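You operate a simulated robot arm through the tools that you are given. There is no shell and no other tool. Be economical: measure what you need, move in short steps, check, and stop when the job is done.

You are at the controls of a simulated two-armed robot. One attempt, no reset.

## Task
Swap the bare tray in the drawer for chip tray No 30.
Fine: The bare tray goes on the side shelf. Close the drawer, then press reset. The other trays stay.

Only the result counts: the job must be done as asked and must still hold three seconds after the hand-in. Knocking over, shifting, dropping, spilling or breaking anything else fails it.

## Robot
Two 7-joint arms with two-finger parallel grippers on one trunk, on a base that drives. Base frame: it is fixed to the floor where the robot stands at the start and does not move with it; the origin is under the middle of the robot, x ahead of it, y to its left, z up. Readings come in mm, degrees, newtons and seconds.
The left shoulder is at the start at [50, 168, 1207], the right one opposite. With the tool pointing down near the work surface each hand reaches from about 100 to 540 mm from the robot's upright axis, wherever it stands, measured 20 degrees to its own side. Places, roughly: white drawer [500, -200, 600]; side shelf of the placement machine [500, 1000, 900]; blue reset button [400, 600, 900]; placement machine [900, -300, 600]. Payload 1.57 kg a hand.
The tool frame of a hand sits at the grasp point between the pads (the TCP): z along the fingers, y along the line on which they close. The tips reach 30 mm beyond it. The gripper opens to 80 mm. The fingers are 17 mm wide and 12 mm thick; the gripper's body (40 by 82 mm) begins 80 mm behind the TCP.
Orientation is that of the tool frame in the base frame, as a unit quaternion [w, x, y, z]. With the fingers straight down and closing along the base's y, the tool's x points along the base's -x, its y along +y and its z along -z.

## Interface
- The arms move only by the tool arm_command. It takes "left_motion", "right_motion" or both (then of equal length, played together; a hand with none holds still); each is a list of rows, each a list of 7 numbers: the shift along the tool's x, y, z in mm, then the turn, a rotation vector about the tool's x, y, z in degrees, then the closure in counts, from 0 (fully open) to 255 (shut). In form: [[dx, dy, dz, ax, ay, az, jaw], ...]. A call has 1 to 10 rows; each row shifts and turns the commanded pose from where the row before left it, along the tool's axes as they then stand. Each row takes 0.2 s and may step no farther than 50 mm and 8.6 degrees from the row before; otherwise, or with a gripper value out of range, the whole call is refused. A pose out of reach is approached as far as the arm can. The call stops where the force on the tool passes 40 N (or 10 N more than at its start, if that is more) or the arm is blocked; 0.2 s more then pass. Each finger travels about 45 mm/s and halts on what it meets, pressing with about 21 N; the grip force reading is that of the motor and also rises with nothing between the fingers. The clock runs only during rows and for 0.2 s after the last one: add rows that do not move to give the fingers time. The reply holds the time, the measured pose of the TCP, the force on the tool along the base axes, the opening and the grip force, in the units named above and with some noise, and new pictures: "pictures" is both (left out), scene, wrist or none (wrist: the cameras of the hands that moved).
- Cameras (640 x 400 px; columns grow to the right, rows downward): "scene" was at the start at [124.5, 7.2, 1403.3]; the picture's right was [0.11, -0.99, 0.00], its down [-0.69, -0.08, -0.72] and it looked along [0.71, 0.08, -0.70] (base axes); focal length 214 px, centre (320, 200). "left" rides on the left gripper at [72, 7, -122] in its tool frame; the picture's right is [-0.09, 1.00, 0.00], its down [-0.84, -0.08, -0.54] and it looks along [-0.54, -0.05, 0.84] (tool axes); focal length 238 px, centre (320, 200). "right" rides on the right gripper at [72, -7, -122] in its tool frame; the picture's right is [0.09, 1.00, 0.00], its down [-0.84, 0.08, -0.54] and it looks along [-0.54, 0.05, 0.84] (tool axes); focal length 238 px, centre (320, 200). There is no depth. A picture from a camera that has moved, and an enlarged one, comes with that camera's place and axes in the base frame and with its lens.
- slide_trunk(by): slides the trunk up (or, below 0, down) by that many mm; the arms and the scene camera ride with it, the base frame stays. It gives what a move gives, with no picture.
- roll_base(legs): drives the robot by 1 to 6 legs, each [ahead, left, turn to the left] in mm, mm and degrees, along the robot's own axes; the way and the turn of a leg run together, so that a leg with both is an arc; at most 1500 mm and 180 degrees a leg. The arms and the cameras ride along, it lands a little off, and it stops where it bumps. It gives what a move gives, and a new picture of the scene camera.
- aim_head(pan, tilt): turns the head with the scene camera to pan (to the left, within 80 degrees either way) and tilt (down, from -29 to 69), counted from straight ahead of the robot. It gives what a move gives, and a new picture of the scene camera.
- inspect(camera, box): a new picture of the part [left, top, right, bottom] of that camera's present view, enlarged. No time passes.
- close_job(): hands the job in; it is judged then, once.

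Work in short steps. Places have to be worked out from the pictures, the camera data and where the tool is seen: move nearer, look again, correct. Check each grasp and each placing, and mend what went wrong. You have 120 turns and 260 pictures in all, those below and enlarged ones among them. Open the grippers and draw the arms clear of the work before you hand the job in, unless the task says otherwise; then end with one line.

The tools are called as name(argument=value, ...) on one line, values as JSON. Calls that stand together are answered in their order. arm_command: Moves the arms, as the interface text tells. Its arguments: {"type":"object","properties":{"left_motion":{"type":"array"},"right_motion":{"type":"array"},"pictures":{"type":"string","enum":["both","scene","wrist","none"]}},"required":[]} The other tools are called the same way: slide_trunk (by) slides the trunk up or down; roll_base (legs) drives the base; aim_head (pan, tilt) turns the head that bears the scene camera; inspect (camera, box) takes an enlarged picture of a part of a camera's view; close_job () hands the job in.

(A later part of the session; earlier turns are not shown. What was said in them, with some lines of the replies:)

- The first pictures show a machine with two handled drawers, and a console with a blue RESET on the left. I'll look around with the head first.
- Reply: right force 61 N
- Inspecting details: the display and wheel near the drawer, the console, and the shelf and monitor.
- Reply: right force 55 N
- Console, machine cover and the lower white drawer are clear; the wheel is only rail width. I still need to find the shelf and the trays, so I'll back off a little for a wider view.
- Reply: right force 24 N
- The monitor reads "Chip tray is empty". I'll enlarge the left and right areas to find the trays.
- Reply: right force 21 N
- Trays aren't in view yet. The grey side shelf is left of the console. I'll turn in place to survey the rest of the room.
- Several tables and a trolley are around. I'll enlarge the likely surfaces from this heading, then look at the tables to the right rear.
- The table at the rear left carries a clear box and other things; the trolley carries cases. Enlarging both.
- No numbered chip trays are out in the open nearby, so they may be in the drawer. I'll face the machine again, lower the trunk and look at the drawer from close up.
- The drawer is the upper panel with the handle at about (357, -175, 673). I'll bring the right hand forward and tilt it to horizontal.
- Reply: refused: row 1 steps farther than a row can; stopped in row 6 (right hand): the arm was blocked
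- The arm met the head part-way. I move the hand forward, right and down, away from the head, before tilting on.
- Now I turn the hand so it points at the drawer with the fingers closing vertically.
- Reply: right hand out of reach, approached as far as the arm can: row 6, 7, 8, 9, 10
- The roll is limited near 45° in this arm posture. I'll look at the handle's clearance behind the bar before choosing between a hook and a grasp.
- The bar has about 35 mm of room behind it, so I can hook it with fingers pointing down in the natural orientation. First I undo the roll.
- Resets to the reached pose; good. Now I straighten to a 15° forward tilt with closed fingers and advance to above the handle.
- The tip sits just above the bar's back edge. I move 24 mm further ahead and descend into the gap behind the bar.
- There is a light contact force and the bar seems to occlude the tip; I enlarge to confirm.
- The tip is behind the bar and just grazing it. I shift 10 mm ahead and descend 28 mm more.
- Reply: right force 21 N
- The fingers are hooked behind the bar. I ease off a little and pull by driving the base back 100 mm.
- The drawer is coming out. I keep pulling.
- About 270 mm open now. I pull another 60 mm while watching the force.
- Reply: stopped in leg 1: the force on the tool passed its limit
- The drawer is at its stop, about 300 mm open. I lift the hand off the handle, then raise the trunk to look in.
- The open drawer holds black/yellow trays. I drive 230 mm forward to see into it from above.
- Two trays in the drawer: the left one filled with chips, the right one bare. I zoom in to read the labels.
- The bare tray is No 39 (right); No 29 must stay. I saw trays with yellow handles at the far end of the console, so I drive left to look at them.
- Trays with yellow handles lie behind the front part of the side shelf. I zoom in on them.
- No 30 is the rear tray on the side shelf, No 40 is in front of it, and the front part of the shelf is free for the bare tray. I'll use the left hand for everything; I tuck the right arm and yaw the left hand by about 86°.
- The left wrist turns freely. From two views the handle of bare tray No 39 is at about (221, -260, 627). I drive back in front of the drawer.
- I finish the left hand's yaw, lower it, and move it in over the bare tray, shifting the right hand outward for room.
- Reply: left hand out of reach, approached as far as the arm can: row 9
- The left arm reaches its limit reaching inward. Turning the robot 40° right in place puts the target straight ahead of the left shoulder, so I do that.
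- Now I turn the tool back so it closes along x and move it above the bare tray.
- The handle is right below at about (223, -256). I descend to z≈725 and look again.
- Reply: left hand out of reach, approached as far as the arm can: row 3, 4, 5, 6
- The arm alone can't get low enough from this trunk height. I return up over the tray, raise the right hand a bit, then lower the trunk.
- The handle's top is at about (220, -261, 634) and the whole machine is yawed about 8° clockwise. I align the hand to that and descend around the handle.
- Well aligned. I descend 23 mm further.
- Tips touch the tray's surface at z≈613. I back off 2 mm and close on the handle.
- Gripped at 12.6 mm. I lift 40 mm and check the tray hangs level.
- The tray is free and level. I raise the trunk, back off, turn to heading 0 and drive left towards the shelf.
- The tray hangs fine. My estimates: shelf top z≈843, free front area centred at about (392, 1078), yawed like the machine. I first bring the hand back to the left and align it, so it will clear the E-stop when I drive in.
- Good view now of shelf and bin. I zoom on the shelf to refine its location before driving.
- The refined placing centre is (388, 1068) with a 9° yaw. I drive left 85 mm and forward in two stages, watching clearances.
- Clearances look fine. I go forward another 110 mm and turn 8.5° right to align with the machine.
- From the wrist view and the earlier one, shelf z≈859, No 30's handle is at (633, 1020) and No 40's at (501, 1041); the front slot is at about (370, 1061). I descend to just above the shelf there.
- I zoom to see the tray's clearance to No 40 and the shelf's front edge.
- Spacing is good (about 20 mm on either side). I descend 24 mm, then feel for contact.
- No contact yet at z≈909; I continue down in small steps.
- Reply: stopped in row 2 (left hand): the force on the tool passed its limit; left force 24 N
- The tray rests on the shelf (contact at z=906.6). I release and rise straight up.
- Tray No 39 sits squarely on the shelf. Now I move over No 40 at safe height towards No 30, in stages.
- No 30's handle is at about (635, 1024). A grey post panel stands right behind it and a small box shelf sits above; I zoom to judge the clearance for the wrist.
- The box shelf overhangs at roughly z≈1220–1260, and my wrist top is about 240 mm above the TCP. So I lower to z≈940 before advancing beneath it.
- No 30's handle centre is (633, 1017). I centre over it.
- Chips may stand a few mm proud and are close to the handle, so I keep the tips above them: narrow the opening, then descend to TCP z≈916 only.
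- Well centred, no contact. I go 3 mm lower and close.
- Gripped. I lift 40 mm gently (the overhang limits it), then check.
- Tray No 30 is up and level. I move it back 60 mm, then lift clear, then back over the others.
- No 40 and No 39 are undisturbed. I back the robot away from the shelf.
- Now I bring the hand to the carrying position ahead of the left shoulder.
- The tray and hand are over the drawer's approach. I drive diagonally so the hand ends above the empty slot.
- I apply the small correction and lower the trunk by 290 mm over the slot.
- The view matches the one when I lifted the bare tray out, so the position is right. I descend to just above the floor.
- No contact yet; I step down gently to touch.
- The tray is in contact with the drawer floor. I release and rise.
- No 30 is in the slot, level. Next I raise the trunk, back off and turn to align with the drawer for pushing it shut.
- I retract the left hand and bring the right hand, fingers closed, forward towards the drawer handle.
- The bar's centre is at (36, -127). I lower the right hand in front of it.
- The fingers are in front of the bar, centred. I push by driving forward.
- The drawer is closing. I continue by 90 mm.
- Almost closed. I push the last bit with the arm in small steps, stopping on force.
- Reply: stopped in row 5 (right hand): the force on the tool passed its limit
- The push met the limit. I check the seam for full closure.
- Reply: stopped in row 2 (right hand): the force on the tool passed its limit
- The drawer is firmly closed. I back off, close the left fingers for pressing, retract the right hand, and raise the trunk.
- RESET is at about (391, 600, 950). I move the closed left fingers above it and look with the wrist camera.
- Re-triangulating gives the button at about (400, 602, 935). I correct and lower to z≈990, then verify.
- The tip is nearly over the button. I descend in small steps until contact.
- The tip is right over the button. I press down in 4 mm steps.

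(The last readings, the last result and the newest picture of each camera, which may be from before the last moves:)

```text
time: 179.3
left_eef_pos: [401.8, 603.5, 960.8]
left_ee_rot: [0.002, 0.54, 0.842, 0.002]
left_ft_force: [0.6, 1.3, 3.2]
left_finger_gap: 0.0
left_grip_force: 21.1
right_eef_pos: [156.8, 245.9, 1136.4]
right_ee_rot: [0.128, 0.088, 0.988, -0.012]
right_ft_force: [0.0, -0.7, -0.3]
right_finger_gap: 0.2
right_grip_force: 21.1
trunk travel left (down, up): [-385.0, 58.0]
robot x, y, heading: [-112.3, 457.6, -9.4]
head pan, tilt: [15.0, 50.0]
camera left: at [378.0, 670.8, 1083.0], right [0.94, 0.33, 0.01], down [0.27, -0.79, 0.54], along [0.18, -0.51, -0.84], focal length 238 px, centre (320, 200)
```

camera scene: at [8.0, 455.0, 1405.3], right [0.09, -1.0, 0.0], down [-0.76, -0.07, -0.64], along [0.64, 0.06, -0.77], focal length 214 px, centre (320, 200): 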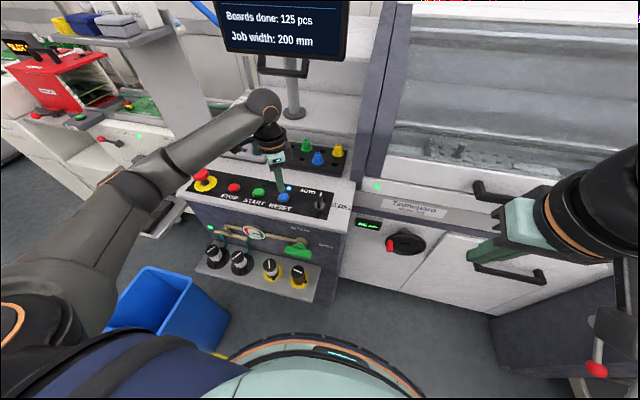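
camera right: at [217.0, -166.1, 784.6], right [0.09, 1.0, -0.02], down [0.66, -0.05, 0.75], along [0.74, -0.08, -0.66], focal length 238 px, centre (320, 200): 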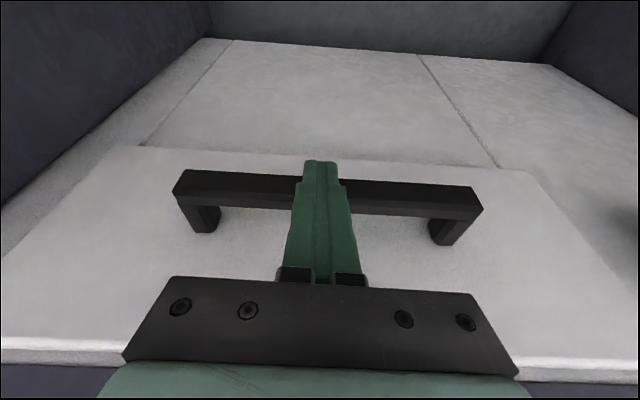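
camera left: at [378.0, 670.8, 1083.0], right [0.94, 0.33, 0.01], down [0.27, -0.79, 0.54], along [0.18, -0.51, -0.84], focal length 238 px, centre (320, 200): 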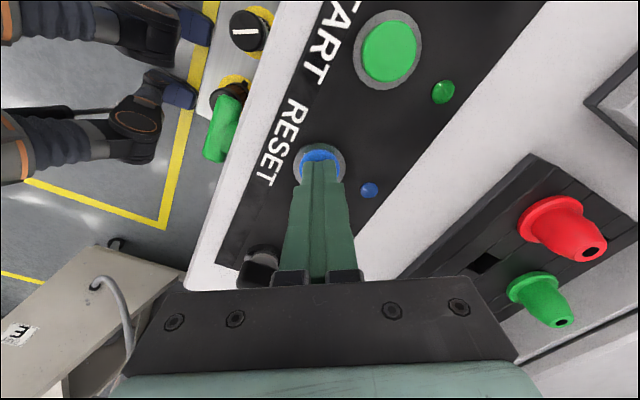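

The blue lamp beside RESET has gone out, so the press registered. I rise and check the monitor.

arm_command(left_motion=[[0, 0, -15, 0, 0, 0, 255], [0, 0, -40, 0, 0, 0, 255], [0, 0, -40, 0, 0, 0, 255], [10, -30, -30, 0, 0, 0, 120], [10, -40, -20, 0, 0, 0, 0], [10, -40, 0, 0, 0, 0, 0], [0, -40, 0, 0, 0, 0, 0]], right_motion=[[0, 0, 0, 0, 0, 0, 0], [0, 0, 0, 0, 0, 0, 0], [0, 0, 0, 0, 0, 0, 0], [0, 0, 0, 0, 0, 0, 0], [0, 0, 0, 0, 0, 0, 0], [0, 0, 0, 0, 0, 0, 0], [0, 0, 0, 0, 0, 0, 0]], pictures="none")

roll_base(legs=[[-250, 0, 0]])

aim_head(pan=20, tilt=30)

aim_head(pan=-25, tilt=45)

```text
time: 180.9
left_eef_pos: [251.4, 569.2, 1107.4]
left_ee_rot: [0.002, 0.54, 0.842, 0.002]
left_ft_force: [0.1, -0.3, -0.8]
left_finger_gap: 80.2
left_grip_force: 0.1
right_eef_pos: [154.8, 245.1, 1136.3]
right_ee_rot: [0.127, 0.088, 0.988, -0.01]
right_ft_force: [0.3, 0.4, 1.1]
right_finger_gap: 80.3
right_grip_force: 0.0
trunk travel left (down, up): [-385.0, 58.0]
robot x, y, heading: [-111.4, 458.7, -9.6]
head pan, tilt: [15.0, 50.0]
```

```text
time: 182.7
left_eef_pos: [5.5, 610.3, 1107.3]
left_ee_rot: [0.002, 0.541, 0.841, 0.002]
left_ft_force: [0.3, -0.4, -0.3]
left_finger_gap: 80.0
left_grip_force: 0.0
right_eef_pos: [-90.8, 287.1, 1135.5]
right_ee_rot: [0.127, 0.089, 0.988, -0.012]
right_ft_force: [-0.3, 0.1, -0.4]
right_finger_gap: 79.9
right_grip_force: 0.0
trunk travel left (down, up): [-385.0, 58.0]
robot x, y, heading: [-357.1, 497.7, -9.6]
head pan, tilt: [15.0, 50.0]
camera scene: at [-239.6, 497.0, 1405.3], right [0.09, -1.0, 0.0], down [-0.76, -0.07, -0.64], along [0.64, 0.06, -0.77], focal length 214 px, centre (320, 200)
```

scene: 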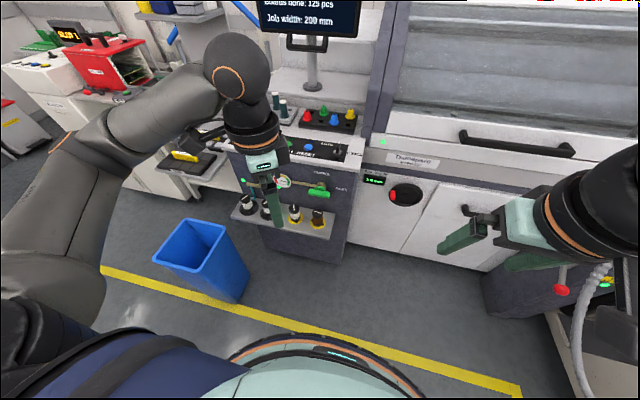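

```text
time: 183.5
left_eef_pos: [7.0, 610.8, 1107.7]
left_ee_rot: [0.002, 0.542, 0.841, 0.002]
left_ft_force: [-0.5, -0.4, 0.9]
left_finger_gap: 79.7
left_grip_force: 0.2
right_eef_pos: [-91.3, 287.4, 1136.4]
right_ee_rot: [0.128, 0.089, 0.988, -0.011]
right_ft_force: [-0.2, -0.4, 0.2]
right_finger_gap: 80.1
right_grip_force: 0.1
trunk travel left (down, up): [-385.0, 58.0]
robot x, y, heading: [-360.2, 498.2, -9.9]
head pan, tilt: [20.0, 30.0]
camera scene: at [-226.6, 505.9, 1434.7], right [0.18, -0.98, 0.0], down [-0.49, -0.09, -0.87], along [0.85, 0.15, -0.5], focal length 214 px, centre (320, 200)
```

scene: 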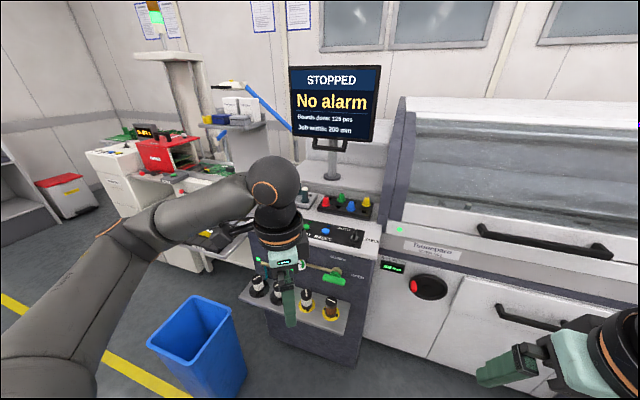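

```text
time: 184.6
left_eef_pos: [6.8, 610.6, 1106.6]
left_ee_rot: [0.003, 0.541, 0.841, 0.002]
left_ft_force: [0.0, -0.9, -0.3]
left_finger_gap: 79.9
left_grip_force: 0.1
right_eef_pos: [-91.0, 287.0, 1135.2]
right_ee_rot: [0.128, 0.089, 0.988, -0.011]
right_ft_force: [0.5, 0.1, -0.2]
right_finger_gap: 80.1
right_grip_force: 0.0
trunk travel left (down, up): [-385.0, 58.0]
robot x, y, heading: [-361.3, 499.1, -9.9]
head pan, tilt: [-25.0, 45.0]
camera scene: at [-248.7, 443.5, 1412.2], right [-0.57, -0.82, 0.0], down [-0.58, 0.4, -0.71], along [0.58, -0.4, -0.71], focal length 214 px, centre (320, 200)
```

scene: 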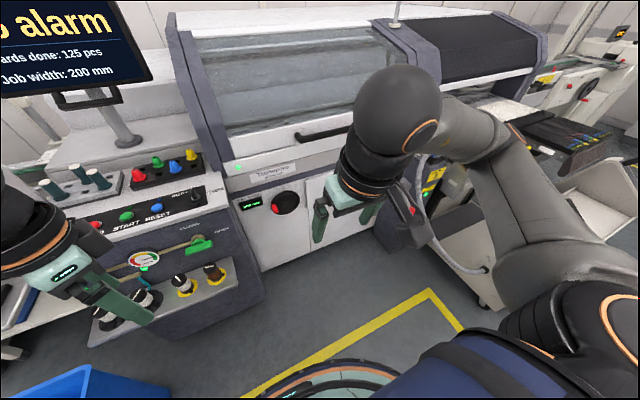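

The monitor reads "STOPPED – No alarm", the drawer is closed, the bare tray is on the side shelf and both arms are clear with open grippers. I hand in.

close_job()

```text
The job is handed in.
```

The job is handed in. Chip tray No 30 is in the closed drawer, and the bare tray (No 39) is on the side shelf. Reset is pressed and the monitor shows "No alarm".
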